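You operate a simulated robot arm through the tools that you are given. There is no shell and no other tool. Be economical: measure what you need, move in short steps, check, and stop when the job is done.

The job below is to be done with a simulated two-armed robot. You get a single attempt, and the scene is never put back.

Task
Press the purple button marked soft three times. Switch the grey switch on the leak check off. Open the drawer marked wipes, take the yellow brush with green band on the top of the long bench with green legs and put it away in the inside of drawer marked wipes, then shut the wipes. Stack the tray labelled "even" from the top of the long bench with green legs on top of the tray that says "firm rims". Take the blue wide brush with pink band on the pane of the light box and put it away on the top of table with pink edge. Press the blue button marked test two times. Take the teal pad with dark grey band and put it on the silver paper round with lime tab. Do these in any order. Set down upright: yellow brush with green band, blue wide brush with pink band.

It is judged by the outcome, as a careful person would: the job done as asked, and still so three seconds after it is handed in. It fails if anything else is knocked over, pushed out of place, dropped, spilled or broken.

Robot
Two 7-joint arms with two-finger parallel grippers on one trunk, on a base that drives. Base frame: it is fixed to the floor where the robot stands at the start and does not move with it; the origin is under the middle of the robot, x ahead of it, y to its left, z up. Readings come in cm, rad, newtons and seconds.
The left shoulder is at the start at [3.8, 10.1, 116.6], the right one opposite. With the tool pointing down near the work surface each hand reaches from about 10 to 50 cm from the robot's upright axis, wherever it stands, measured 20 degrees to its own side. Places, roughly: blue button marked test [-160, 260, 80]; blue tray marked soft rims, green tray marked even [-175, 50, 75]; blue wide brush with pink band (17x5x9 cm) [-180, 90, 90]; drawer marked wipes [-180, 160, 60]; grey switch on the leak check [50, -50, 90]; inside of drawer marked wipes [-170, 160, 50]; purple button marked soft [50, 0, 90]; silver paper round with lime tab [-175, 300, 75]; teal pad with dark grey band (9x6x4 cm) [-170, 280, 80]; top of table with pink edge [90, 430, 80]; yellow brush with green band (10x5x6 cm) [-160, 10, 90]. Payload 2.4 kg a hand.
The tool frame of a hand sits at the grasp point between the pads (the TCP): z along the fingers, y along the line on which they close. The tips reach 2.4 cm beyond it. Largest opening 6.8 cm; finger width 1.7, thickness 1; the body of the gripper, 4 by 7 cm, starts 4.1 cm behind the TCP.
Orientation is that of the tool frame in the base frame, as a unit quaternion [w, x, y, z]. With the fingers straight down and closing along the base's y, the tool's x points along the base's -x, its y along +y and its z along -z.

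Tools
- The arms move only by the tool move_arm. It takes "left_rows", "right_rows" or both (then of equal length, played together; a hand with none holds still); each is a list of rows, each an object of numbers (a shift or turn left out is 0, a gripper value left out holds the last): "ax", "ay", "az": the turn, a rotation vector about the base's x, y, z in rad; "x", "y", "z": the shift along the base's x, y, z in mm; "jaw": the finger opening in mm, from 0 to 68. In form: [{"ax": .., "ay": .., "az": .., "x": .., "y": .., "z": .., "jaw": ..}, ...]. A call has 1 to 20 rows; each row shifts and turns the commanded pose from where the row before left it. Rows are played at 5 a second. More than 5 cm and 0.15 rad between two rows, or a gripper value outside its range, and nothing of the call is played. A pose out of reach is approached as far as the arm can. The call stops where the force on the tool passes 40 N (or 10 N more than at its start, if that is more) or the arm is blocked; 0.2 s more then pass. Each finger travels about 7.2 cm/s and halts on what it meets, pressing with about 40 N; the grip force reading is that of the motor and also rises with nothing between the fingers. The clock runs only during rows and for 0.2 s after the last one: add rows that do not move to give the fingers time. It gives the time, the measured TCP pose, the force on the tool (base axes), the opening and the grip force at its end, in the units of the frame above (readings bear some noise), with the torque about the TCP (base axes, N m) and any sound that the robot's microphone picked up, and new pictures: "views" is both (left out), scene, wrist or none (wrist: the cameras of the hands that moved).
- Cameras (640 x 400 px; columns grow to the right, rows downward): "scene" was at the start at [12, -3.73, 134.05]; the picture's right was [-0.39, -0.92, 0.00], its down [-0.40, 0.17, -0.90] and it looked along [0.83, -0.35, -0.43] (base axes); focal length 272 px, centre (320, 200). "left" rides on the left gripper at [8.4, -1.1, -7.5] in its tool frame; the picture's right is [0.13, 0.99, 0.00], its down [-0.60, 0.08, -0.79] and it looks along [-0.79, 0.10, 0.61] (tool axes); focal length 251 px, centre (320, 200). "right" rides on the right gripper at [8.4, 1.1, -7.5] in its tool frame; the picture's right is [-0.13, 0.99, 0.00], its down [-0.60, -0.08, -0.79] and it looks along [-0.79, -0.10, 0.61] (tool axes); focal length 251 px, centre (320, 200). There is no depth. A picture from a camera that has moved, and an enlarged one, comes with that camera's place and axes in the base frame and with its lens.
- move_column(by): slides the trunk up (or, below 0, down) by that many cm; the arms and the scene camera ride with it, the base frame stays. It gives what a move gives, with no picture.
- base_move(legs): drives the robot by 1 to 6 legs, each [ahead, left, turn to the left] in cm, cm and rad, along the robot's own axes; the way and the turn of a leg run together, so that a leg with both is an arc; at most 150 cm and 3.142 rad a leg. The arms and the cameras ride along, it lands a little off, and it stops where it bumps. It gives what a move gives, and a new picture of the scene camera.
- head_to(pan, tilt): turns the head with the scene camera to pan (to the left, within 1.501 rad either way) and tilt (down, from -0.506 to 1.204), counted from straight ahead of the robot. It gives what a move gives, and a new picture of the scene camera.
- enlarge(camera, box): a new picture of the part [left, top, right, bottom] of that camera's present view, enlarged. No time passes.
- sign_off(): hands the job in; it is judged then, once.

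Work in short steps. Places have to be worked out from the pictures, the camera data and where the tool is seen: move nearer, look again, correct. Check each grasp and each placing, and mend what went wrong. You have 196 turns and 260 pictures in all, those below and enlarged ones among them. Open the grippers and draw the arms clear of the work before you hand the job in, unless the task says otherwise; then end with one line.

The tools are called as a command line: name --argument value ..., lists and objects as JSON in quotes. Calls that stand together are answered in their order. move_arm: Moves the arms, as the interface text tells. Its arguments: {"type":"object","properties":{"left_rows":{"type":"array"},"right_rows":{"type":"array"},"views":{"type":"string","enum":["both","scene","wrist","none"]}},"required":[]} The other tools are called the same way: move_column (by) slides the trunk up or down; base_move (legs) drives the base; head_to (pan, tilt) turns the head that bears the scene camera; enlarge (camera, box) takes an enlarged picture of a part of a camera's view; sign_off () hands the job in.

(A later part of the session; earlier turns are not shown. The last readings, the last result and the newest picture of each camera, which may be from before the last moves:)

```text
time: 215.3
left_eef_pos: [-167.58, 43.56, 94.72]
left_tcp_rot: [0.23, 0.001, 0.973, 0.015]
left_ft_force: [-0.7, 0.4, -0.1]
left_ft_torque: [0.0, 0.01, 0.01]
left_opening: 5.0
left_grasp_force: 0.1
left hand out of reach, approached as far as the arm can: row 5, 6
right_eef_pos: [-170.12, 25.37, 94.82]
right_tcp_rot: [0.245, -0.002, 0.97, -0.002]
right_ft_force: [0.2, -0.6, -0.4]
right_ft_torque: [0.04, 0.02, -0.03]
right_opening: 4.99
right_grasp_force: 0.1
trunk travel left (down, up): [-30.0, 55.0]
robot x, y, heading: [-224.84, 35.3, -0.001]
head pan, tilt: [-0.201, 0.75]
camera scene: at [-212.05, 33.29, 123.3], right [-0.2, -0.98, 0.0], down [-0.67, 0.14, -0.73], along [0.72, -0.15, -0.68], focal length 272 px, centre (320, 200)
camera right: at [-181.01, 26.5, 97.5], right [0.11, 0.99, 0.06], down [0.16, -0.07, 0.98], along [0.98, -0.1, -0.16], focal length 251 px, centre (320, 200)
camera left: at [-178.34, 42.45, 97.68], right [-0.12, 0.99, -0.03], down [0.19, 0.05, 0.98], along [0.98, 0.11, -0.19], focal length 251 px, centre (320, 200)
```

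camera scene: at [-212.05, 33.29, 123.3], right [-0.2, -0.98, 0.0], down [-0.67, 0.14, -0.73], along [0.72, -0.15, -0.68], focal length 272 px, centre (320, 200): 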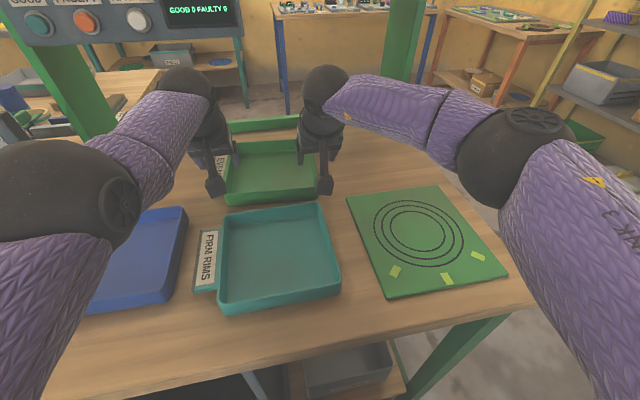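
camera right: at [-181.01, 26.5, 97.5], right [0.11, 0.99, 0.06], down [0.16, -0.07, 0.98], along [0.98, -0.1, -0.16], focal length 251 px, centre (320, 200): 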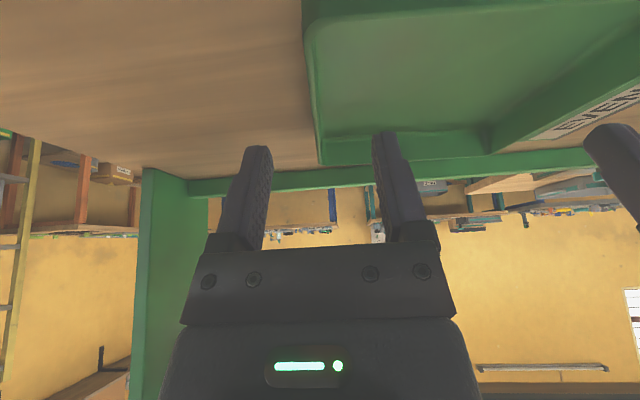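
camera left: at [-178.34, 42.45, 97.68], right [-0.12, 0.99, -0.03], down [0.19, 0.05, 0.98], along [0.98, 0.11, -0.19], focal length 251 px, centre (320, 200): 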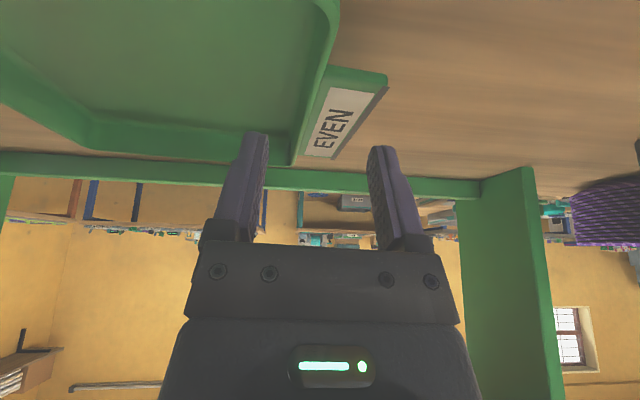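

Walls at y≈25.4 and 43.6; the left hand can't retract further, so I back the base 2.3 cm and move the right hand forward to match, then descend.

base_move --legs '[[-2.3, 0, 0]]'

move_arm --right_rows '[{"x": 12}, {"x": 11}, {"z": -20}, {"z": -18}, {"z": -10}, {}]' --left_rows '[{}, {}, {"z": -20}, {"z": -18}, {"z": -9}, {}]'

```text
time: 216.2
left_eef_pos: [-169.92, 43.61, 94.7]
left_tcp_rot: [0.23, 0.001, 0.973, 0.016]
left_ft_force: [0.7, -0.4, -0.2]
left_ft_torque: [0.05, -0.07, 0.02]
left_opening: 5.01
left_grasp_force: 0.1
right_eef_pos: [-172.39, 25.41, 94.87]
right_tcp_rot: [0.245, -0.002, 0.97, -0.002]
right_ft_force: [0.0, 0.3, -0.3]
right_ft_torque: [0.0, 0.01, -0.04]
right_opening: 4.97
right_grasp_force: 0.2
trunk travel left (down, up): [-30.0, 55.0]
robot x, y, heading: [-227.36, 34.81, -0.003]
head pan, tilt: [-0.201, 0.75]
camera scene: at [-214.39, 33.29, 123.31], right [-0.2, -0.98, 0.0], down [-0.67, 0.14, -0.73], along [0.72, -0.15, -0.68], focal length 272 px, centre (320, 200)
```

scene: 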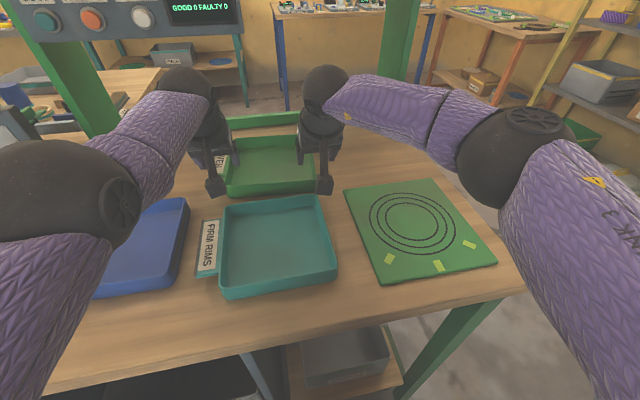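

```text
time: 217.6
left_eef_pos: [-169.73, 43.52, 89.97]
left_tcp_rot: [0.231, 0.0, 0.973, 0.015]
left_ft_force: [-0.7, 0.1, -1.1]
left_ft_torque: [0.01, 0.0, -0.02]
left_opening: 5.0
left_grasp_force: 0.0
right_eef_pos: [-170.08, 25.45, 90.06]
right_tcp_rot: [0.245, -0.002, 0.969, -0.002]
right_ft_force: [-0.5, 0.5, -0.1]
right_ft_torque: [0.0, -0.01, 0.03]
right_opening: 5.01
right_grasp_force: 0.1
trunk travel left (down, up): [-30.0, 55.0]
robot x, y, heading: [-227.34, 34.66, -0.002]
head pan, tilt: [-0.201, 0.75]
camera scene: at [-214.36, 33.29, 123.3], right [-0.2, -0.98, 0.0], down [-0.67, 0.14, -0.73], along [0.72, -0.15, -0.68], focal length 272 px, centre (320, 200)
camera right: at [-181.05, 26.47, 92.68], right [0.11, 0.99, 0.06], down [0.16, -0.07, 0.98], along [0.98, -0.1, -0.16], focal length 251 px, centre (320, 200)
camera left: at [-180.62, 42.41, 92.97], right [-0.12, 0.99, -0.03], down [0.18, 0.05, 0.98], along [0.98, 0.11, -0.19], focal length 251 px, centre (320, 200)
```

scene: 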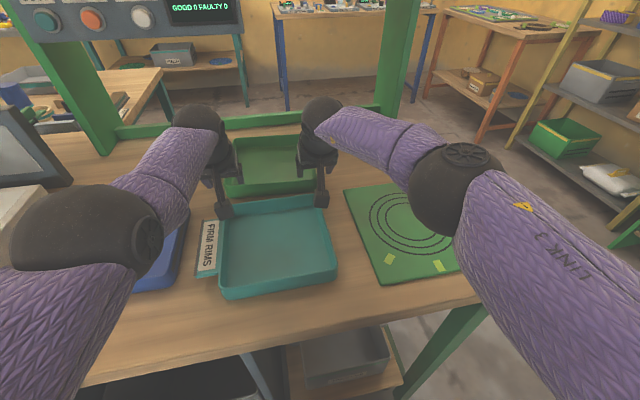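
right: 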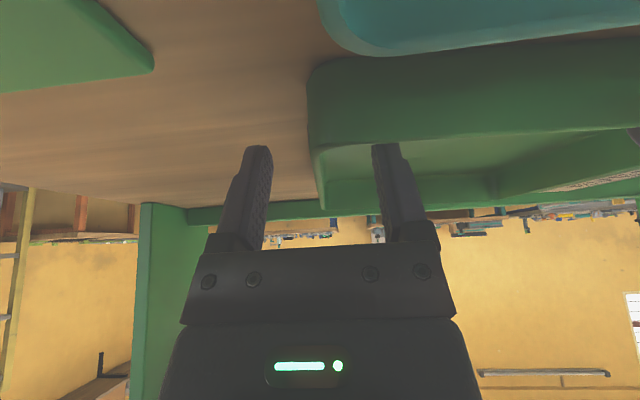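
left: 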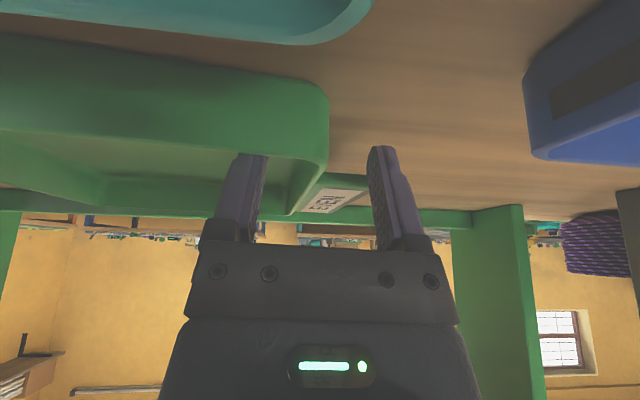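

Both hands straddle the walls. I lower 5 mm more and close both grippers.

move_arm --right_rows '[{"z": -5}, {"jaw": 25}, {"jaw": 5}, {"jaw": 0}, {"jaw": 0}, {}]' --left_rows '[{"z": -5}, {"jaw": 25}, {"jaw": 5}, {"jaw": 0}, {"jaw": 0}, {}]' --views "wrist"

```text
time: 218.9
left_eef_pos: [-169.79, 43.45, 89.6]
left_tcp_rot: [0.23, 0.0, 0.973, 0.016]
left_ft_force: [-9.1, 3.2, 4.8]
left_ft_torque: [-0.46, 0.31, -0.79]
left_opening: 0.62
left_grasp_force: 28.7
right_eef_pos: [-169.96, 25.43, 89.56]
right_tcp_rot: [0.243, -0.002, 0.97, -0.002]
right_ft_force: [9.1, -3.9, -2.5]
right_ft_torque: [-0.49, -0.26, -0.79]
right_opening: 0.5
right_grasp_force: 28.7
trunk travel left (down, up): [-30.0, 55.0]
robot x, y, heading: [-227.36, 35.04, -0.0]
head pan, tilt: [-0.201, 0.75]
camera right: at [-181.05, 26.42, 92.22], right [0.11, 0.99, 0.06], down [0.16, -0.07, 0.98], along [0.98, -0.1, -0.16], focal length 251 px, centre (320, 200)
camera left: at [-180.65, 42.41, 92.51], right [-0.12, 0.99, -0.03], down [0.19, 0.05, 0.98], along [0.98, 0.11, -0.19], focal length 251 px, centre (320, 200)
```

right: 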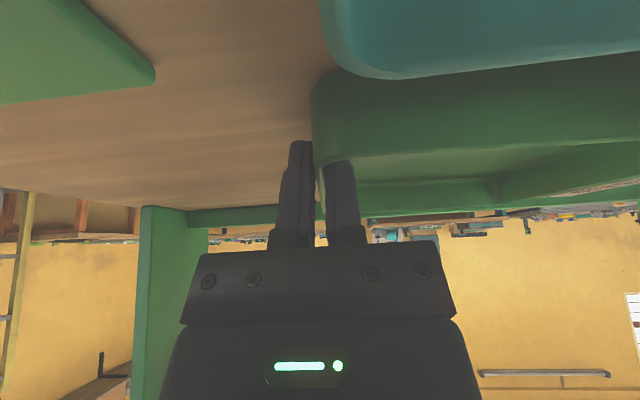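
left: 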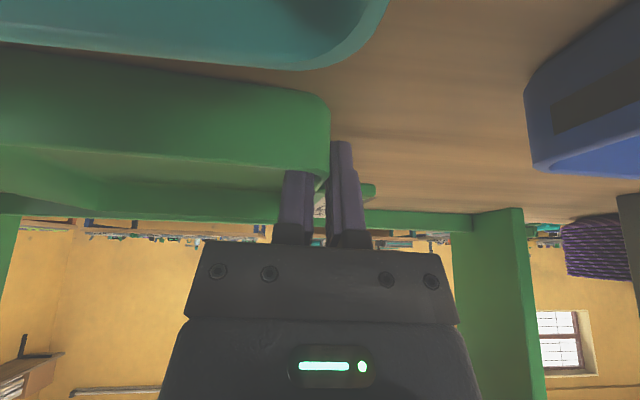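

Both walls gripped. I lift the tray 6 cm together.

move_arm --right_rows '[{"z": 15}, {"z": 15}, {"z": 15}, {"z": 15}, {}]' --left_rows '[{"z": 15}, {"z": 15}, {"z": 15}, {"z": 15}, {}]'

```text
time: 220.2
left_eef_pos: [-169.81, 43.5, 95.46]
left_tcp_rot: [0.23, 0.0, 0.973, 0.016]
left_ft_force: [-7.8, 5.9, 4.3]
left_ft_torque: [-0.49, 0.09, -0.8]
left_opening: 0.61
left_grasp_force: 28.5
right_eef_pos: [-170.1, 25.48, 95.53]
right_tcp_rot: [0.244, -0.002, 0.97, -0.001]
right_ft_force: [9.6, -5.6, -6.5]
right_ft_torque: [-0.45, 0.03, -0.82]
right_opening: 0.5
right_grasp_force: 28.6
trunk travel left (down, up): [-30.0, 55.0]
robot x, y, heading: [-227.33, 35.24, 0.002]
head pan, tilt: [-0.201, 0.75]
camera scene: at [-214.34, 33.29, 123.3], right [-0.2, -0.98, 0.0], down [-0.67, 0.14, -0.73], along [0.72, -0.15, -0.68], focal length 272 px, centre (320, 200)
camera right: at [-181.02, 26.51, 98.17], right [0.11, 0.99, 0.06], down [0.16, -0.07, 0.98], along [0.98, -0.1, -0.16], focal length 251 px, centre (320, 200)
camera left: at [-180.6, 42.49, 98.5], right [-0.12, 0.99, -0.03], down [0.19, 0.05, 0.98], along [0.98, 0.11, -0.19], focal length 251 px, centre (320, 200)
```

scene: 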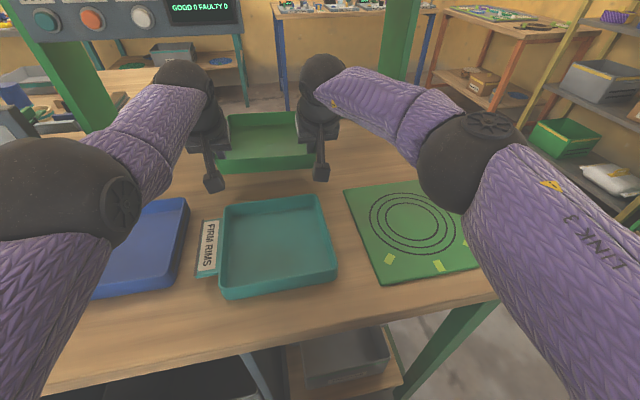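
right: 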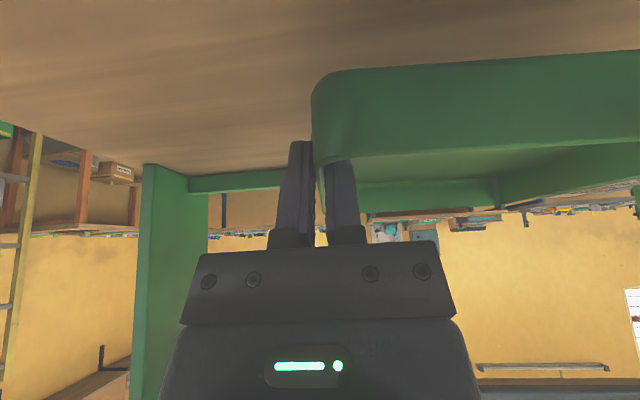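
left: 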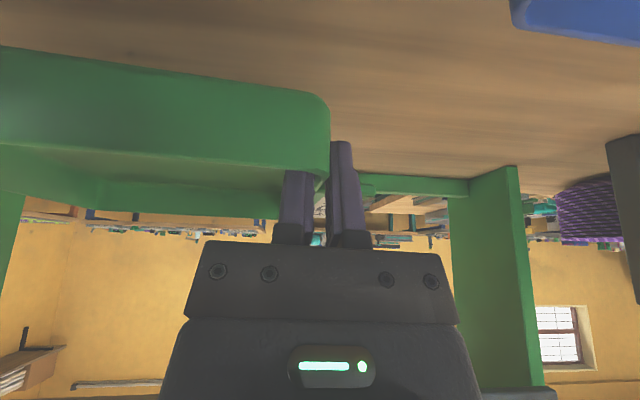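

Level and secure. Near edges: even −171, teal −193, so I back the base 22 cm to bring it over the teal tray.

base_move --legs '[[-22, 0, 0]]'

enlarge --camera "scene" --box '[160, 90, 400, 300]'

```text
time: 221.8
left_eef_pos: [-191.99, 43.68, 95.47]
left_tcp_rot: [0.229, -0.001, 0.973, 0.016]
left_ft_force: [-8.2, 6.2, 4.0]
left_ft_torque: [-0.45, 0.19, -0.77]
left_opening: 0.59
left_grasp_force: 28.9
right_eef_pos: [-192.11, 25.52, 95.51]
right_tcp_rot: [0.245, -0.005, 0.97, -0.001]
right_ft_force: [9.2, -6.6, -5.9]
right_ft_torque: [-0.46, -0.03, -0.81]
right_opening: 0.52
right_grasp_force: 28.3
trunk travel left (down, up): [-30.0, 55.0]
robot x, y, heading: [-249.64, 34.67, 0.007]
head pan, tilt: [-0.201, 0.75]
camera scene: at [-236.44, 33.29, 123.3], right [-0.19, -0.98, 0.0], down [-0.67, 0.13, -0.73], along [0.72, -0.14, -0.68], focal length 272 px, centre (320, 200)
```

scene: 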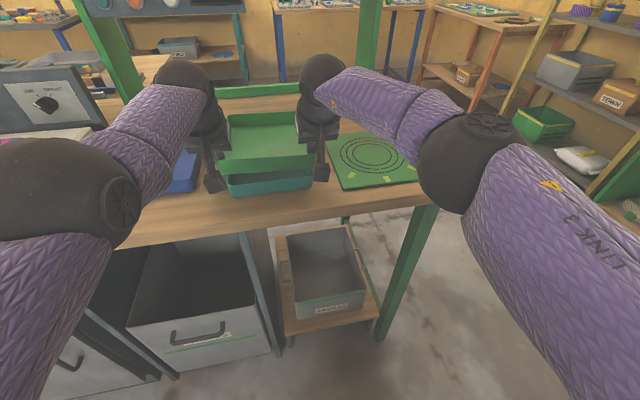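

```text
1.90 times, centred on (280, 195) of scene
camera zoom: at [-236.44, 33.29, 123.3], right [-0.19, -0.98, 0.0], down [-0.67, 0.13, -0.73], along [0.72, -0.14, -0.68], focal length 518 px, centre (396, 210)
```

zoom: 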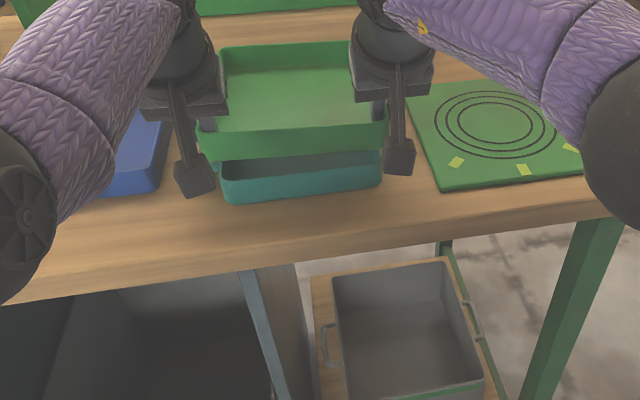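

Alignment in y is within 2 mm; x needs +0.8 cm. I shift and lower gently until contact.

move_arm --right_rows '[{"x": 8}, {"z": -10}, {"z": -8}, {"z": -4}, {"z": -3}, {"z": -3}, {"z": -3}, {}]' --left_rows '[{"x": 8}, {"z": -10}, {"z": -8}, {"z": -4}, {"z": -3}, {"z": -3}, {"z": -3}, {}]'

```text
time: 223.6
left_eef_pos: [-191.99, 43.77, 92.72]
left_tcp_rot: [0.234, -0.001, 0.972, 0.015]
left_ft_force: [3.1, -4.0, 24.3]
left_ft_torque: [-0.68, -0.15, -0.68]
left_opening: 0.47
left_grasp_force: 27.5
left hand out of reach, approached as far as the arm can: row 1
right_eef_pos: [-191.43, 25.62, 92.82]
right_tcp_rot: [0.246, -0.005, 0.969, -0.002]
right_ft_force: [7.5, 4.2, 24.0]
right_ft_torque: [-0.06, -0.16, -0.56]
right_opening: 0.46
right_grasp_force: 27.6
trunk travel left (down, up): [-30.0, 55.0]
robot x, y, heading: [-249.41, 35.18, 0.004]
head pan, tilt: [-0.201, 0.75]
camera scene: at [-236.74, 33.31, 123.38], right [-0.2, -0.98, 0.0], down [-0.67, 0.13, -0.73], along [0.72, -0.14, -0.68], focal length 272 px, centre (320, 200)
camera right: at [-202.47, 26.65, 95.28], right [0.11, 0.99, 0.06], down [0.15, -0.07, 0.99], along [0.98, -0.1, -0.16], focal length 251 px, centre (320, 200)
camera left: at [-202.9, 42.62, 95.71], right [-0.13, 0.99, -0.03], down [0.18, 0.05, 0.98], along [0.98, 0.12, -0.18], focal length 251 px, centre (320, 200)
```

scene: 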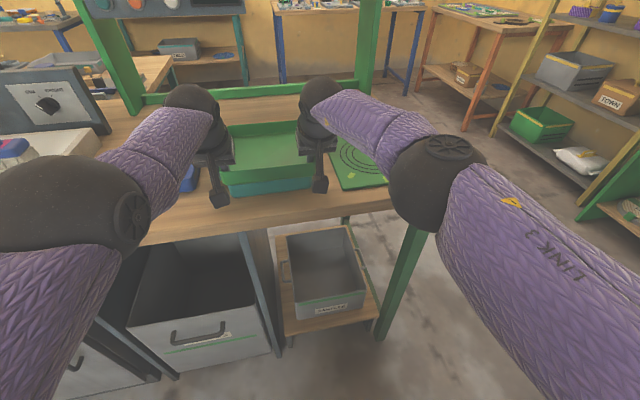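
right: 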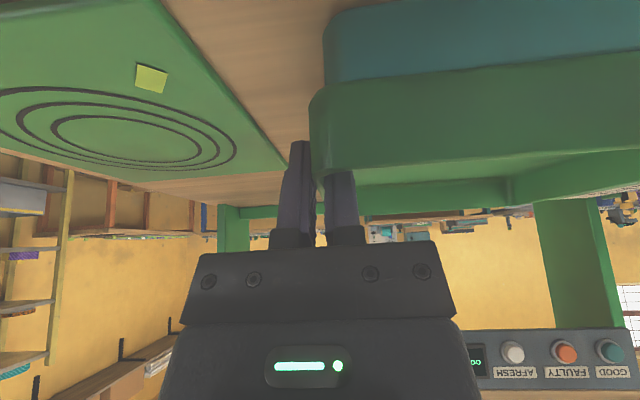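
left: 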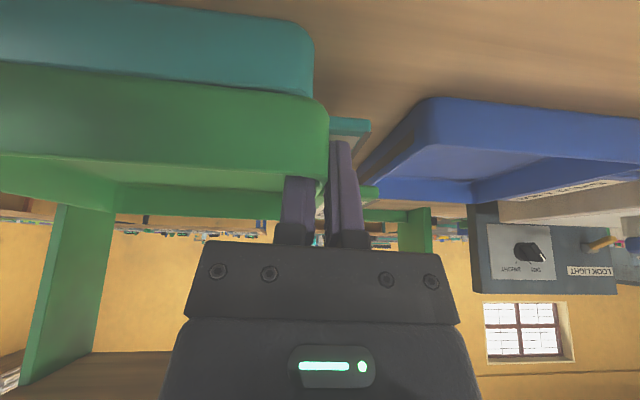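

It rests on the teal tray (24 N each). I check the alignment closely before releasing.

enlarge --camera "scene" --box '[190, 100, 370, 220]'

```text
3.33 times, centred on (280, 160) of scene
camera zoom: at [-236.74, 33.31, 123.38], right [-0.2, -0.98, 0.0], down [-0.67, 0.13, -0.73], along [0.72, -0.14, -0.68], focal length 906 px, centre (453, 333)
```

zoom: 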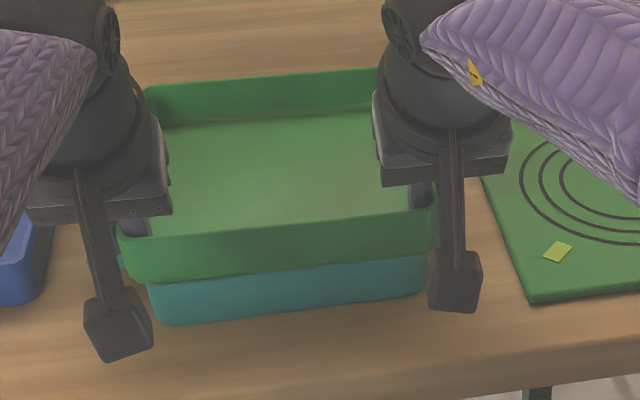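

Well centred (both near edges at x≈-193). I open both hands and lift clear.

move_arm --right_rows '[{"z": 2}, {"jaw": 40}, {"jaw": 40}, {"z": 15}, {"z": 30}, {"z": 40}, {"z": 40}, {}]' --left_rows '[{"z": 2}, {"jaw": 40}, {"jaw": 40}, {"z": 15}, {"z": 30}, {"z": 40}, {"z": 40}, {}]' --views "scene"

```text
time: 225.4
left_eef_pos: [-193.15, 43.87, 104.92]
left_tcp_rot: [0.23, -0.002, 0.973, 0.017]
left_ft_force: [-0.1, 0.4, -0.3]
left_ft_torque: [0.0, -0.01, -0.01]
left_opening: 4.02
left_grasp_force: 0.1
left hand out of reach, approached as far as the arm can: row 6, 7
right_eef_pos: [-192.61, 25.44, 104.94]
right_tcp_rot: [0.244, -0.004, 0.97, -0.002]
right_ft_force: [-0.3, 0.1, 0.9]
right_ft_torque: [0.01, 0.04, 0.04]
right_opening: 3.99
right_grasp_force: 0.1
right hand out of reach, approached as far as the arm can: row 6, 7
trunk travel left (down, up): [-30.0, 55.0]
robot x, y, heading: [-249.53, 34.96, 0.005]
head pan, tilt: [-0.201, 0.75]
camera scene: at [-236.44, 33.29, 123.3], right [-0.19, -0.98, 0.0], down [-0.67, 0.13, -0.73], along [0.72, -0.14, -0.68], focal length 272 px, centre (320, 200)
```

scene: 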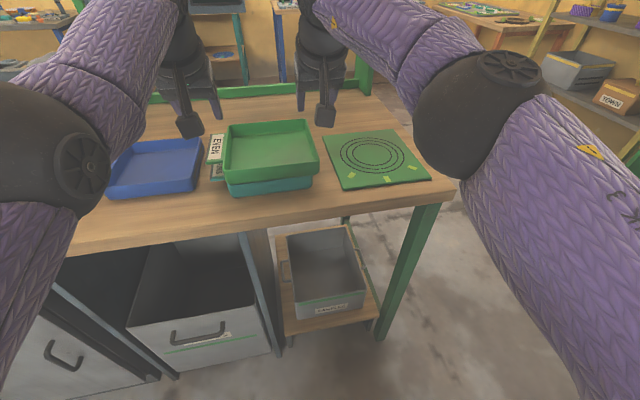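

Stack is good. Next the blue brush: its body lies along y at ≈[-182,89], so the right hand must close along x. I straighten both hands, retract them, and turn the right one.

move_arm --right_rows '[{"ay": 0.12, "z": 10}, {"ay": 0.12, "z": 20}, {"ay": 0.12, "x": -40}, {"ay": 0.12, "x": -40}, {"x": -40}, {"x": -40}, {"x": -30}, {"az": -0.143}, {"az": -0.143}, {"az": -0.143}, {"az": -0.143}, {"az": -0.143}, {"az": -0.143}, {"az": -0.143}, {"az": -0.143}, {"az": -0.143}, {"az": -0.143}, {"az": -0.143}, {"jaw": 68}, {}]' --left_rows '[{"ay": 0.12, "z": 10}, {"ay": 0.12, "z": 20}, {"ay": 0.12, "x": -40}, {"ay": 0.11, "x": -40}, {"x": -40, "y": 20}, {"x": -40, "y": 20}, {"x": -40, "z": 20}, {"x": -40, "z": 20}, {"z": 20}, {"jaw": 20}, {}, {}, {}, {}, {}, {}, {}, {}, {}, {}]' --views "scene"

```text
time: 228.0
left_eef_pos: [-202.73, 47.41, 110.4]
left_tcp_rot: [0.001, 0.001, 1.0, 0.016]
left_ft_force: [10.7, -5.2, -8.9]
left_ft_torque: [0.53, -0.04, 0.68]
left_opening: 2.0
left_grasp_force: 0.1
left hand out of reach, approached as far as the arm can: row 1, 2, 3, 4, 5, 6, 7, 8, 9
right_eef_pos: [-215.78, 25.22, 106.14]
right_tcp_rot: [0.007, 0.326, 0.945, -0.002]
right_ft_force: [-0.5, -0.1, -0.7]
right_ft_torque: [-0.04, 0.0, 0.02]
right_opening: 3.99
right_grasp_force: 0.0
right hand out of reach, approached as far as the arm can: row 1, 2
trunk travel left (down, up): [-30.0, 55.0]
robot x, y, heading: [-249.32, 35.2, 0.01]
head pan, tilt: [-0.201, 0.75]
stopped in row 12 (left hand): the force on the tool passed its limit at 40 N (the readings are from after the stop); the commanded pose is now the measured one
camera scene: at [-236.44, 33.29, 123.3], right [-0.19, -0.98, 0.0], down [-0.67, 0.13, -0.73], along [0.72, -0.14, -0.68], focal length 272 px, centre (320, 200)
```

scene: 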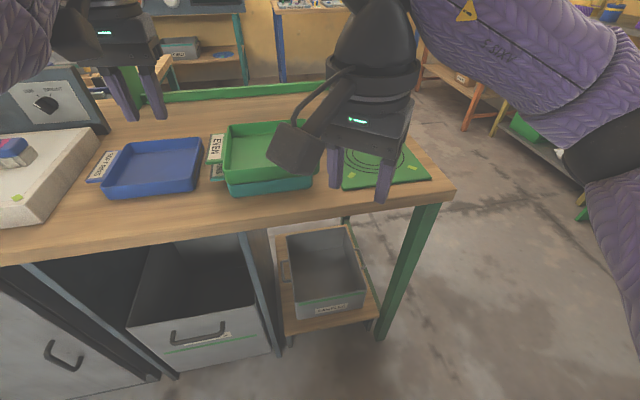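

The left hand's boom presses its own forearm near home roll, whereas turned the other way it is comfortable. So the left hand shall take the blue brush: I turn it (camera to the right), and return the right hand to home roll.

move_arm --left_rows '[{"az": 0.143, "jaw": 68}, {"az": 0.143}, {"az": 0.143}, {"az": 0.143}, {"az": 0.143}, {"az": 0.143}, {"az": 0.143}, {"az": 0.143}, {"az": 0.143}, {"az": 0.143}, {"az": 0.143}, {"x": -40}, {"x": -40}, {"x": -40}, {}]' --right_rows '[{"az": 0.133, "jaw": 0}, {"az": 0.133}, {"az": 0.133}, {"az": 0.133}, {"az": 0.133}, {"x": -30}, {"x": -30}, {"x": -30}, {}, {}, {}, {}, {}, {}, {}]' --views "scene"

```text
time: 231.2
left_eef_pos: [-203.23, 47.53, 110.5]
left_tcp_rot: [-0.011, -0.707, 0.707, 0.011]
left_ft_force: [0.1, -0.2, 0.7]
left_ft_torque: [0.0, 0.01, -0.02]
left_opening: 6.78
left_grasp_force: 0.1
left hand out of reach, approached as far as the arm can: row 3, 8, 12, 13, 14
right_eef_pos: [-224.82, 25.26, 106.21]
right_tcp_rot: [0.007, 0.0, 1.0, -0.001]
right_ft_force: [-0.2, -0.3, 0.2]
right_ft_torque: [0.02, 0.01, -0.04]
right_opening: 0.0
right_grasp_force: 23.5
trunk travel left (down, up): [-30.0, 55.0]
robot x, y, heading: [-249.65, 34.8, 0.007]
head pan, tilt: [-0.201, 0.75]
camera scene: at [-236.44, 33.29, 123.3], right [-0.19, -0.98, 0.0], down [-0.67, 0.13, -0.73], along [0.72, -0.14, -0.68], focal length 272 px, centre (320, 200)
```

scene: 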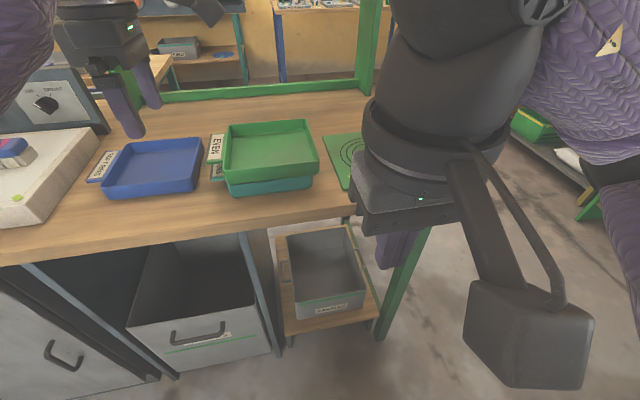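

Now I drive so the left hand comes over the brush on the light box.

base_move --legs '[[0, 41.5, -0.007], [19, 0, 0]]'

head_to --pan 0.15 --tilt 0.75

move_arm --left_rows '[{}]' --views "wrist"

```text
time: 234.9
left_eef_pos: [-184.08, 88.37, 110.46]
left_tcp_rot: [-0.011, -0.703, 0.711, 0.01]
left_ft_force: [0.2, -0.1, -0.9]
left_ft_torque: [-0.01, 0.03, 0.0]
left_opening: 6.8
left_grasp_force: 0.1
right_eef_pos: [-205.96, 66.37, 106.19]
right_tcp_rot: [0.007, 0.004, 1.0, -0.001]
right_ft_force: [-0.5, 1.4, 0.8]
right_ft_torque: [-0.01, -0.02, 0.0]
right_opening: 0.0
right_grasp_force: 23.7
trunk travel left (down, up): [-30.0, 55.0]
robot x, y, heading: [-230.44, 76.5, -0.006]
head pan, tilt: [-0.201, 0.75]
camera scene: at [-217.44, 74.58, 123.3], right [-0.2, -0.98, 0.0], down [-0.67, 0.14, -0.73], along [0.72, -0.15, -0.68], focal length 272 px, centre (320, 200)
```

scene: 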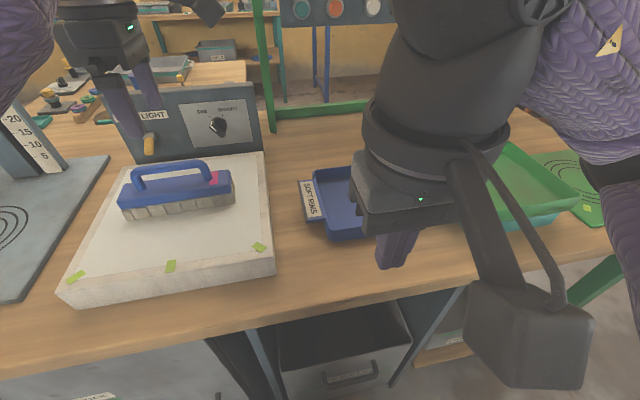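

```text
time: 235.8
left_eef_pos: [-184.04, 88.41, 110.37]
left_tcp_rot: [-0.011, -0.703, 0.711, 0.012]
left_ft_force: [0.8, 0.5, 0.8]
left_ft_torque: [-0.01, -0.04, 0.01]
left_opening: 6.81
left_grasp_force: 0.0
right_eef_pos: [-206.0, 66.45, 106.14]
right_tcp_rot: [0.006, 0.005, 1.0, -0.001]
right_ft_force: [0.0, -0.9, 0.7]
right_ft_torque: [0.03, -0.05, 0.01]
right_opening: 0.0
right_grasp_force: 23.6
trunk travel left (down, up): [-30.0, 55.0]
robot x, y, heading: [-230.55, 76.31, -0.009]
head pan, tilt: [0.15, 0.75]
camera scene: at [-217.39, 77.46, 123.3], right [0.14, -0.99, 0.0], down [-0.68, -0.1, -0.73], along [0.72, 0.11, -0.68], focal length 272 px, centre (320, 200)
```

scene: 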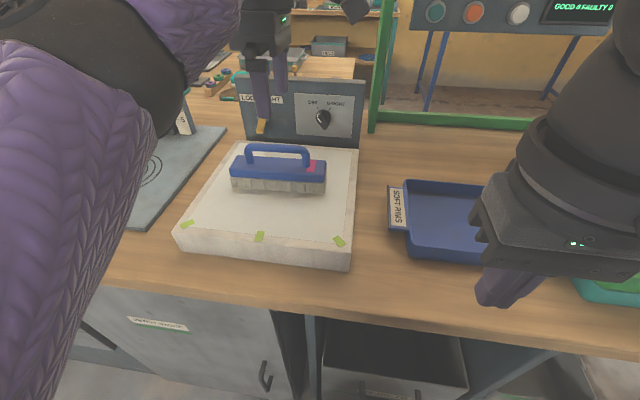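

```text
time: 236.2
left_eef_pos: [-184.03, 88.46, 110.51]
left_tcp_rot: [-0.011, -0.703, 0.711, 0.012]
left_ft_force: [0.4, 0.6, 0.5]
left_ft_torque: [0.04, 0.01, -0.02]
left_opening: 6.8
left_grasp_force: 0.0
right_eef_pos: [-205.89, 66.33, 106.13]
right_tcp_rot: [0.007, 0.004, 1.0, -0.001]
right_ft_force: [-0.4, -0.3, 0.0]
right_ft_torque: [0.02, 0.03, 0.03]
right_opening: 0.03
right_grasp_force: 23.8
trunk travel left (down, up): [-30.0, 55.0]
robot x, y, heading: [-230.41, 75.86, -0.002]
head pan, tilt: [0.15, 0.75]
camera left: at [-182.76, 80.2, 118.04], right [-0.99, -0.12, 0.03], down [-0.05, 0.6, 0.8], along [-0.11, 0.79, -0.61], focal length 251 px, centre (320, 200)
```

left: 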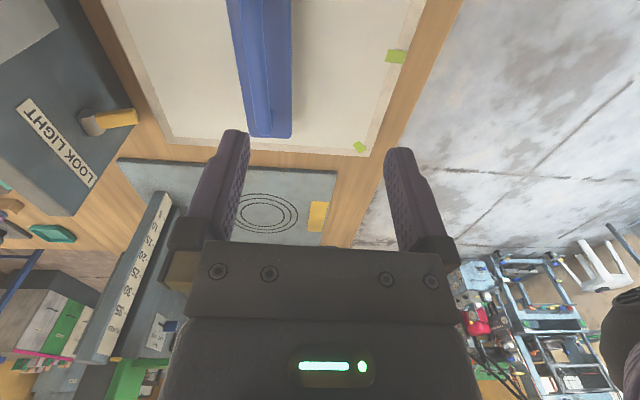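

Brush axis at x≈-179.8, centre y≈90.5, handle bar top ≈100. I move above the handle and descend partway.

move_arm --left_rows '[{"x": 21, "y": 9}, {"x": 21, "y": 9}, {"z": -35}, {"z": -35}, {"z": -20}, {}]' --views "both"

```text
time: 237.6
left_eef_pos: [-183.63, 91.1, 101.68]
left_tcp_rot: [-0.005, -0.703, 0.711, 0.007]
left_ft_force: [-2.0, -1.5, 17.8]
left_ft_torque: [-0.01, -0.61, -0.11]
left_opening: 6.67
left_grasp_force: 0.0
left hand out of reach, approached as far as the arm can: row 1, 2, 4
right_eef_pos: [-206.11, 66.31, 106.12]
right_tcp_rot: [0.007, 0.004, 1.0, -0.001]
right_ft_force: [0.5, -0.2, 0.7]
right_ft_torque: [0.04, 0.01, -0.01]
right_opening: 0.0
right_grasp_force: 23.9
trunk travel left (down, up): [-30.0, 55.0]
robot x, y, heading: [-230.47, 76.28, -0.005]
head pan, tilt: [0.15, 0.75]
stopped in row 6 (left hand): the force on the tool passed its limit at 42 N (the readings are from after the stop); the commanded pose is now the measured one
camera scene: at [-217.56, 77.39, 123.33], right [0.14, -0.99, 0.0], down [-0.67, -0.1, -0.73], along [0.72, 0.11, -0.68], focal length 272 px, centre (320, 200)
camera left: at [-182.39, 82.87, 109.23], right [-0.99, -0.12, 0.02], down [-0.06, 0.6, 0.8], along [-0.1, 0.79, -0.6], focal length 251 px, centre (320, 200)
```

scene: 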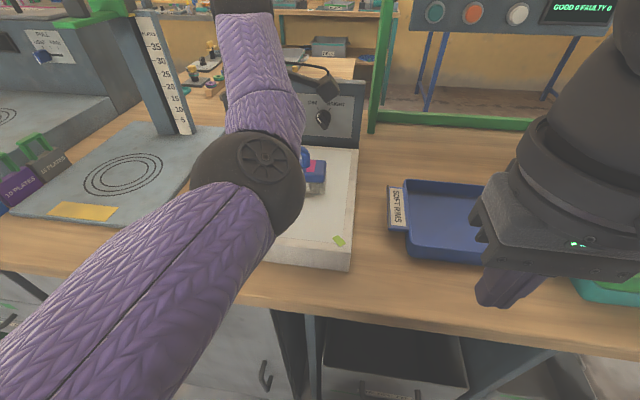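
left: 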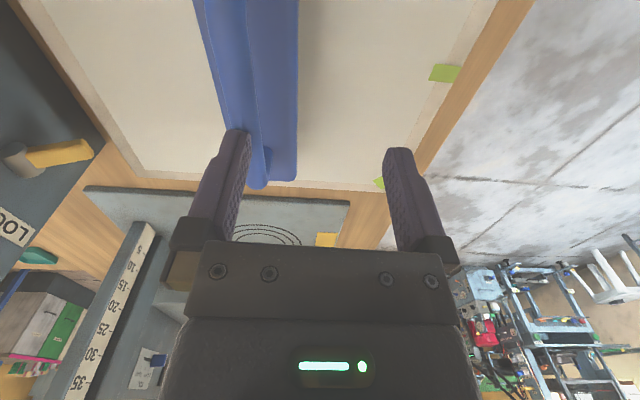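

x wasn't reached, so a finger touched the handle. I raise and advance the base ~4 cm instead.

move_arm --left_rows '[{"z": 20}, {"z": 20}, {}]' --views "none"

base_move --legs '[[4.0, 0, 0.005]]'

move_arm --left_rows '[{"z": -10}, {}]' --views "wrist"

```text
time: 238.4
left_eef_pos: [-183.54, 91.17, 105.52]
left_tcp_rot: [-0.007, -0.703, 0.711, 0.008]
left_ft_force: [-0.6, 0.0, 0.2]
left_ft_torque: [-0.01, -0.02, 0.02]
left_opening: 6.8
left_grasp_force: 0.1
right_eef_pos: [-205.98, 66.5, 106.2]
right_tcp_rot: [0.007, 0.004, 1.0, 0.0]
right_ft_force: [-0.2, 0.5, 0.0]
right_ft_torque: [-0.01, -0.04, 0.02]
right_opening: 0.0
right_grasp_force: 23.5
trunk travel left (down, up): [-30.0, 55.0]
robot x, y, heading: [-230.63, 76.33, -0.004]
head pan, tilt: [0.15, 0.75]
```

```text
time: 239.2
left_eef_pos: [-179.53, 91.48, 105.31]
left_tcp_rot: [-0.008, -0.705, 0.71, 0.008]
left_ft_force: [0.3, 0.1, -1.0]
left_ft_torque: [0.01, -0.04, 0.0]
left_opening: 6.79
left_grasp_force: 0.0
right_eef_pos: [-201.84, 66.55, 106.21]
right_tcp_rot: [0.006, 0.001, 1.0, -0.001]
right_ft_force: [0.8, -1.1, 0.4]
right_ft_torque: [0.0, 0.01, 0.0]
right_opening: 0.0
right_grasp_force: 24.0
trunk travel left (down, up): [-30.0, 55.0]
robot x, y, heading: [-226.49, 76.06, 0.003]
head pan, tilt: [0.15, 0.75]
camera scene: at [-213.31, 77.53, 123.3], right [0.15, -0.99, 0.0], down [-0.67, -0.1, -0.73], along [0.72, 0.11, -0.68], focal length 272 px, centre (320, 200)
```

scene: 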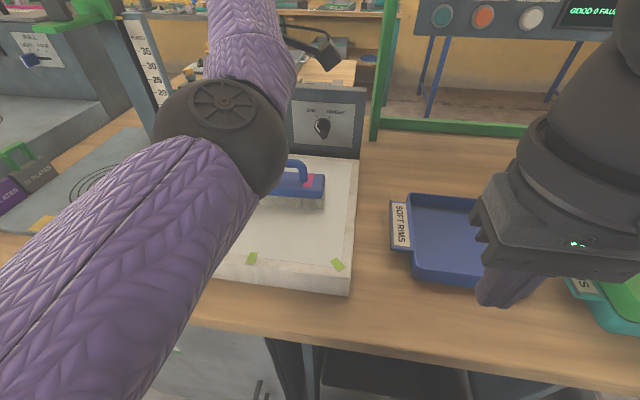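

```text
time: 239.8
left_eef_pos: [-179.55, 91.38, 104.4]
left_tcp_rot: [-0.008, -0.705, 0.71, 0.009]
left_ft_force: [0.8, 0.0, 0.1]
left_ft_torque: [0.0, 0.01, -0.01]
left_opening: 6.81
left_grasp_force: 0.1
right_eef_pos: [-201.81, 66.61, 106.2]
right_tcp_rot: [0.006, 0.001, 1.0, 0.0]
right_ft_force: [0.0, 0.5, -1.1]
right_ft_torque: [0.01, 0.01, 0.0]
right_opening: 0.0
right_grasp_force: 23.5
trunk travel left (down, up): [-30.0, 55.0]
robot x, y, heading: [-226.53, 76.58, -0.0]
head pan, tilt: [0.15, 0.75]
camera left: at [-178.29, 83.18, 112.03], right [-0.99, -0.12, 0.02], down [-0.06, 0.6, 0.8], along [-0.11, 0.79, -0.61], focal length 251 px, centre (320, 200)
```

left: 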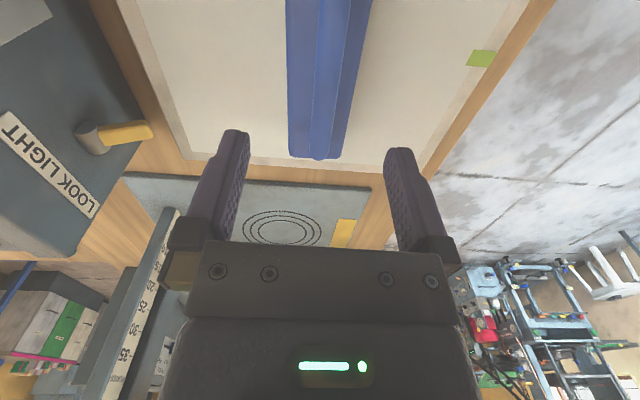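

Centred over the handle. I descend so the bar sits between the pads, then close.

move_arm --left_rows '[{"z": -20, "y": -5}, {"z": -15}, {"z": -12}, {"z": -8}, {"jaw": 30}, {"jaw": 10}, {"jaw": 0}, {"jaw": 0}, {}]' --views "wrist"

```text
time: 241.8
left_eef_pos: [-179.29, 91.04, 98.89]
left_tcp_rot: [-0.008, -0.704, 0.71, 0.009]
left_ft_force: [0.5, 0.5, 1.0]
left_ft_torque: [-0.02, -0.05, -0.01]
left_opening: 1.33
left_grasp_force: 32.8
right_eef_pos: [-201.83, 66.56, 106.18]
right_tcp_rot: [0.006, 0.002, 1.0, -0.001]
right_ft_force: [0.0, 0.9, -0.3]
right_ft_torque: [-0.02, -0.02, -0.02]
right_opening: 0.01
right_grasp_force: 23.5
trunk travel left (down, up): [-30.0, 55.0]
robot x, y, heading: [-226.45, 76.53, -0.002]
head pan, tilt: [0.15, 0.75]
camera left: at [-178.06, 82.71, 106.54], right [-0.99, -0.12, 0.02], down [-0.06, 0.6, 0.8], along [-0.11, 0.79, -0.61], focal length 251 px, centre (320, 200)
```

left: 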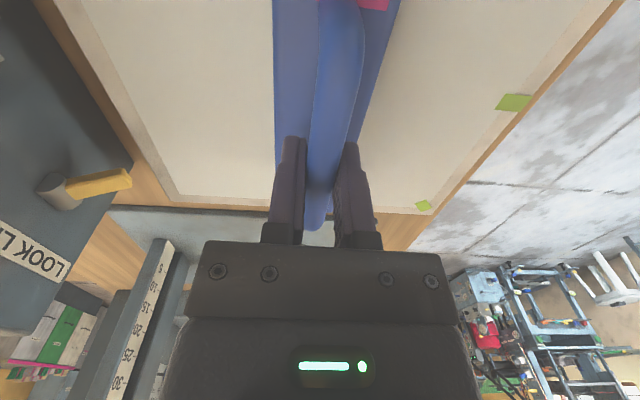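

Handle gripped (1.3 cm). I lift it off the light box.

move_arm --left_rows '[{"z": 20}, {"z": 30}, {"z": 30}, {"z": 20}, {}]' --views "both"

```text
time: 243.1
left_eef_pos: [-179.57, 90.86, 108.92]
left_tcp_rot: [-0.006, -0.705, 0.709, 0.008]
left_ft_force: [0.1, -0.5, -1.7]
left_ft_torque: [0.0, 0.01, -0.01]
left_opening: 1.33
left_grasp_force: 32.9
right_eef_pos: [-201.76, 66.64, 106.0]
right_tcp_rot: [0.007, 0.002, 1.0, -0.001]
right_ft_force: [0.9, 0.6, -0.7]
right_ft_torque: [-0.02, 0.0, 0.0]
right_opening: 0.0
right_grasp_force: 23.6
trunk travel left (down, up): [-30.0, 55.0]
robot x, y, heading: [-226.18, 76.12, 0.003]
head pan, tilt: [0.15, 0.75]
camera scene: at [-213.35, 77.53, 123.3], right [0.15, -0.99, 0.0], down [-0.67, -0.1, -0.73], along [0.72, 0.11, -0.68], focal length 272 px, centre (320, 200)
camera left: at [-178.23, 82.67, 116.53], right [-0.99, -0.12, 0.02], down [-0.06, 0.6, 0.8], along [-0.11, 0.79, -0.61], focal length 251 px, centre (320, 200)
```

scene: 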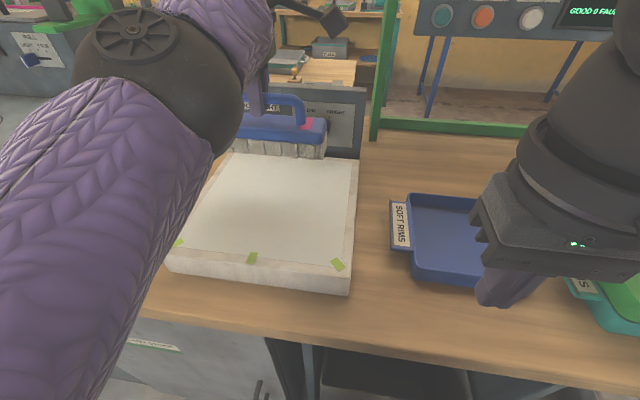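
left: 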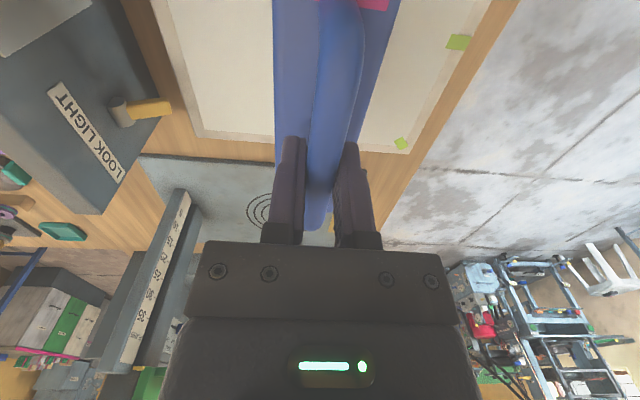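

The brush is held. I back off and drive along to the next table (around y≈270) and look.

base_move --legs '[[-36, 0, 0], [0, 100, 0], [0, 85, 0]]'

head_to --pan -0.15 --tilt 0.6

```text
time: 254.3
left_eef_pos: [-215.89, 276.67, 108.93]
left_tcp_rot: [-0.007, -0.707, 0.708, 0.008]
left_ft_force: [-0.6, -0.6, -1.3]
left_ft_torque: [0.01, 0.03, -0.03]
left_opening: 1.32
left_grasp_force: 33.7
right_eef_pos: [-238.1, 252.13, 106.18]
right_tcp_rot: [0.006, 0.0, 1.0, 0.0]
right_ft_force: [0.1, 0.7, 0.5]
right_ft_torque: [0.01, -0.03, 0.0]
right_opening: 0.01
right_grasp_force: 23.9
trunk travel left (down, up): [-30.0, 55.0]
robot x, y, heading: [-263.15, 261.76, 0.002]
head pan, tilt: [0.15, 0.75]
camera scene: at [-249.71, 263.03, 123.3], right [0.15, -0.99, 0.0], down [-0.67, -0.1, -0.73], along [0.72, 0.11, -0.68], focal length 272 px, centre (320, 200)
```

scene: 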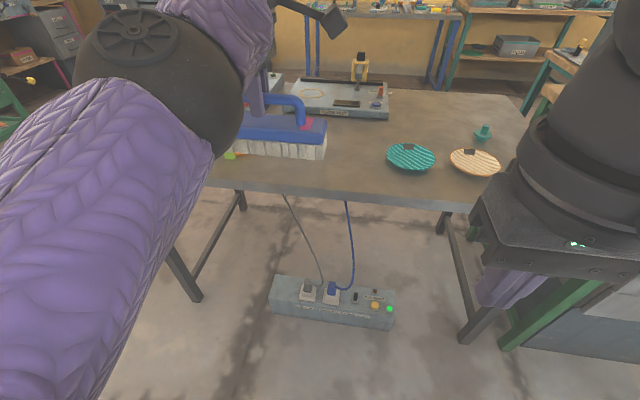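

```text
time: 255.1
left_eef_pos: [-215.86, 276.48, 108.95]
left_tcp_rot: [-0.007, -0.706, 0.708, 0.008]
left_ft_force: [-0.4, -0.1, -1.3]
left_ft_torque: [0.02, -0.03, 0.02]
left_opening: 1.3
left_grasp_force: 33.6
right_eef_pos: [-238.07, 252.01, 106.22]
right_tcp_rot: [0.006, 0.0, 1.0, -0.001]
right_ft_force: [0.5, -1.0, 0.3]
right_ft_torque: [0.03, -0.02, -0.01]
right_opening: 0.0
right_grasp_force: 23.2
trunk travel left (down, up): [-30.0, 55.0]
robot x, y, heading: [-263.07, 261.86, 0.006]
head pan, tilt: [-0.15, 0.6]
camera scene: at [-249.16, 260.46, 124.58], right [-0.14, -0.99, 0.0], down [-0.56, 0.08, -0.82], along [0.82, -0.12, -0.57], focal length 272 px, centre (320, 200)
```

scene: 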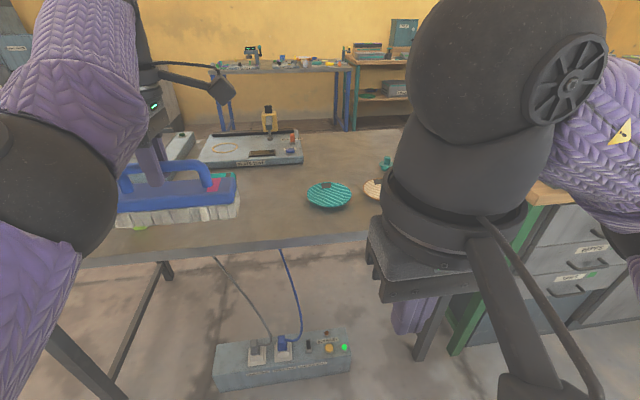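

The test button is on the device at ≈[-155,258]. I shift left 32 cm so the pad and round fall in view of the right side.

base_move --legs '[[0, 32, 0]]'

move_arm --right_rows '[{"y": -40}, {"y": -40}, {"y": -40}, {"y": -30}, {}]' --views "scene"

```text
time: 257.2
left_eef_pos: [-215.99, 308.45, 108.85]
left_tcp_rot: [-0.008, -0.706, 0.708, 0.009]
left_ft_force: [-0.6, 0.0, -1.5]
left_ft_torque: [0.0, 0.01, 0.02]
left_opening: 1.34
left_grasp_force: 33.8
right_eef_pos: [-238.29, 284.01, 106.17]
right_tcp_rot: [0.006, 0.001, 1.0, -0.001]
right_ft_force: [-0.1, -0.2, -0.6]
right_ft_torque: [0.04, 0.01, -0.02]
right_opening: 0.01
right_grasp_force: 23.6
trunk travel left (down, up): [-30.0, 55.0]
robot x, y, heading: [-262.98, 294.14, 0.009]
head pan, tilt: [-0.15, 0.6]
camera scene: at [-249.27, 292.49, 124.59], right [-0.15, -0.99, 0.0], down [-0.56, 0.08, -0.82], along [0.82, -0.12, -0.57], focal length 272 px, centre (320, 200)
```

scene: 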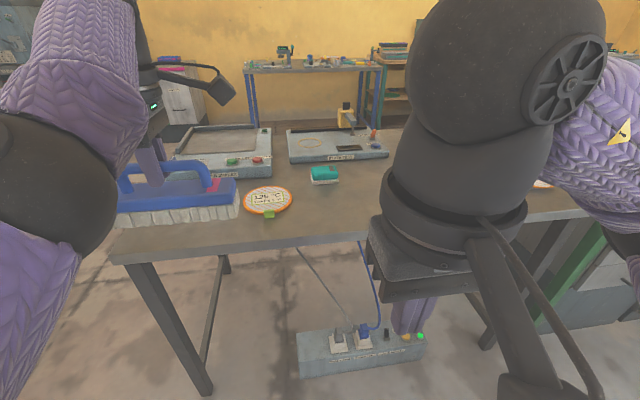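

```text
time: 258.4
left_eef_pos: [-216.0, 308.37, 108.98]
left_tcp_rot: [-0.008, -0.706, 0.708, 0.008]
left_ft_force: [0.9, 0.1, -0.8]
left_ft_torque: [0.02, 0.01, -0.02]
left_opening: 1.3
left_grasp_force: 32.9
right_eef_pos: [-238.24, 269.08, 106.17]
right_tcp_rot: [0.007, 0.001, 1.0, -0.001]
right_ft_force: [0.2, 0.4, 0.4]
right_ft_torque: [0.02, 0.01, -0.02]
right_opening: 0.0
right_grasp_force: 23.5
trunk travel left (down, up): [-30.0, 55.0]
robot x, y, heading: [-262.85, 294.03, 0.008]
head pan, tilt: [-0.15, 0.6]
camera scene: at [-249.28, 292.45, 124.59], right [-0.15, -0.99, 0.0], down [-0.56, 0.08, -0.82], along [0.82, -0.12, -0.57], focal length 272 px, centre (320, 200)
```

scene: 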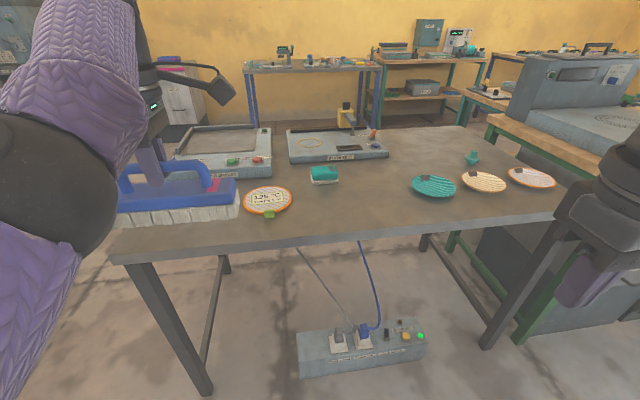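

A round with a lime tab, the teal pad, and the device are in view. I enlarge them.

enlarge --camera "scene" --box '[230, 90, 420, 230]'

enlarge --camera "scene" --box '[400, 140, 570, 230]'

```text
2.86 times, centred on (325, 160) of scene
camera zoom: at [-249.28, 292.45, 124.59], right [-0.15, -0.99, 0.0], down [-0.56, 0.08, -0.82], along [0.82, -0.12, -0.57], focal length 777 px, centre (306, 314)
```

zoom: 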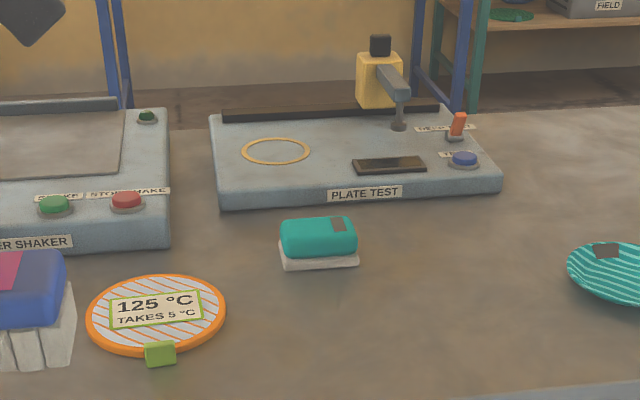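

```text
3.76 times, centred on (485, 185) of scene
camera zoom: at [-249.28, 292.45, 124.59], right [-0.15, -0.99, 0.0], down [-0.56, 0.08, -0.82], along [0.82, -0.12, -0.57], focal length 1024 px, centre (-301, 256)
```

zoom: 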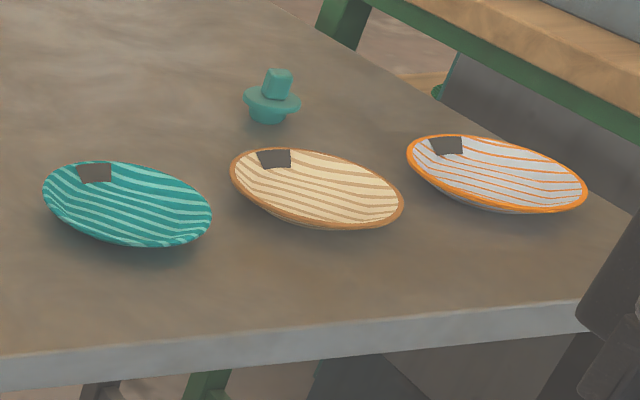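

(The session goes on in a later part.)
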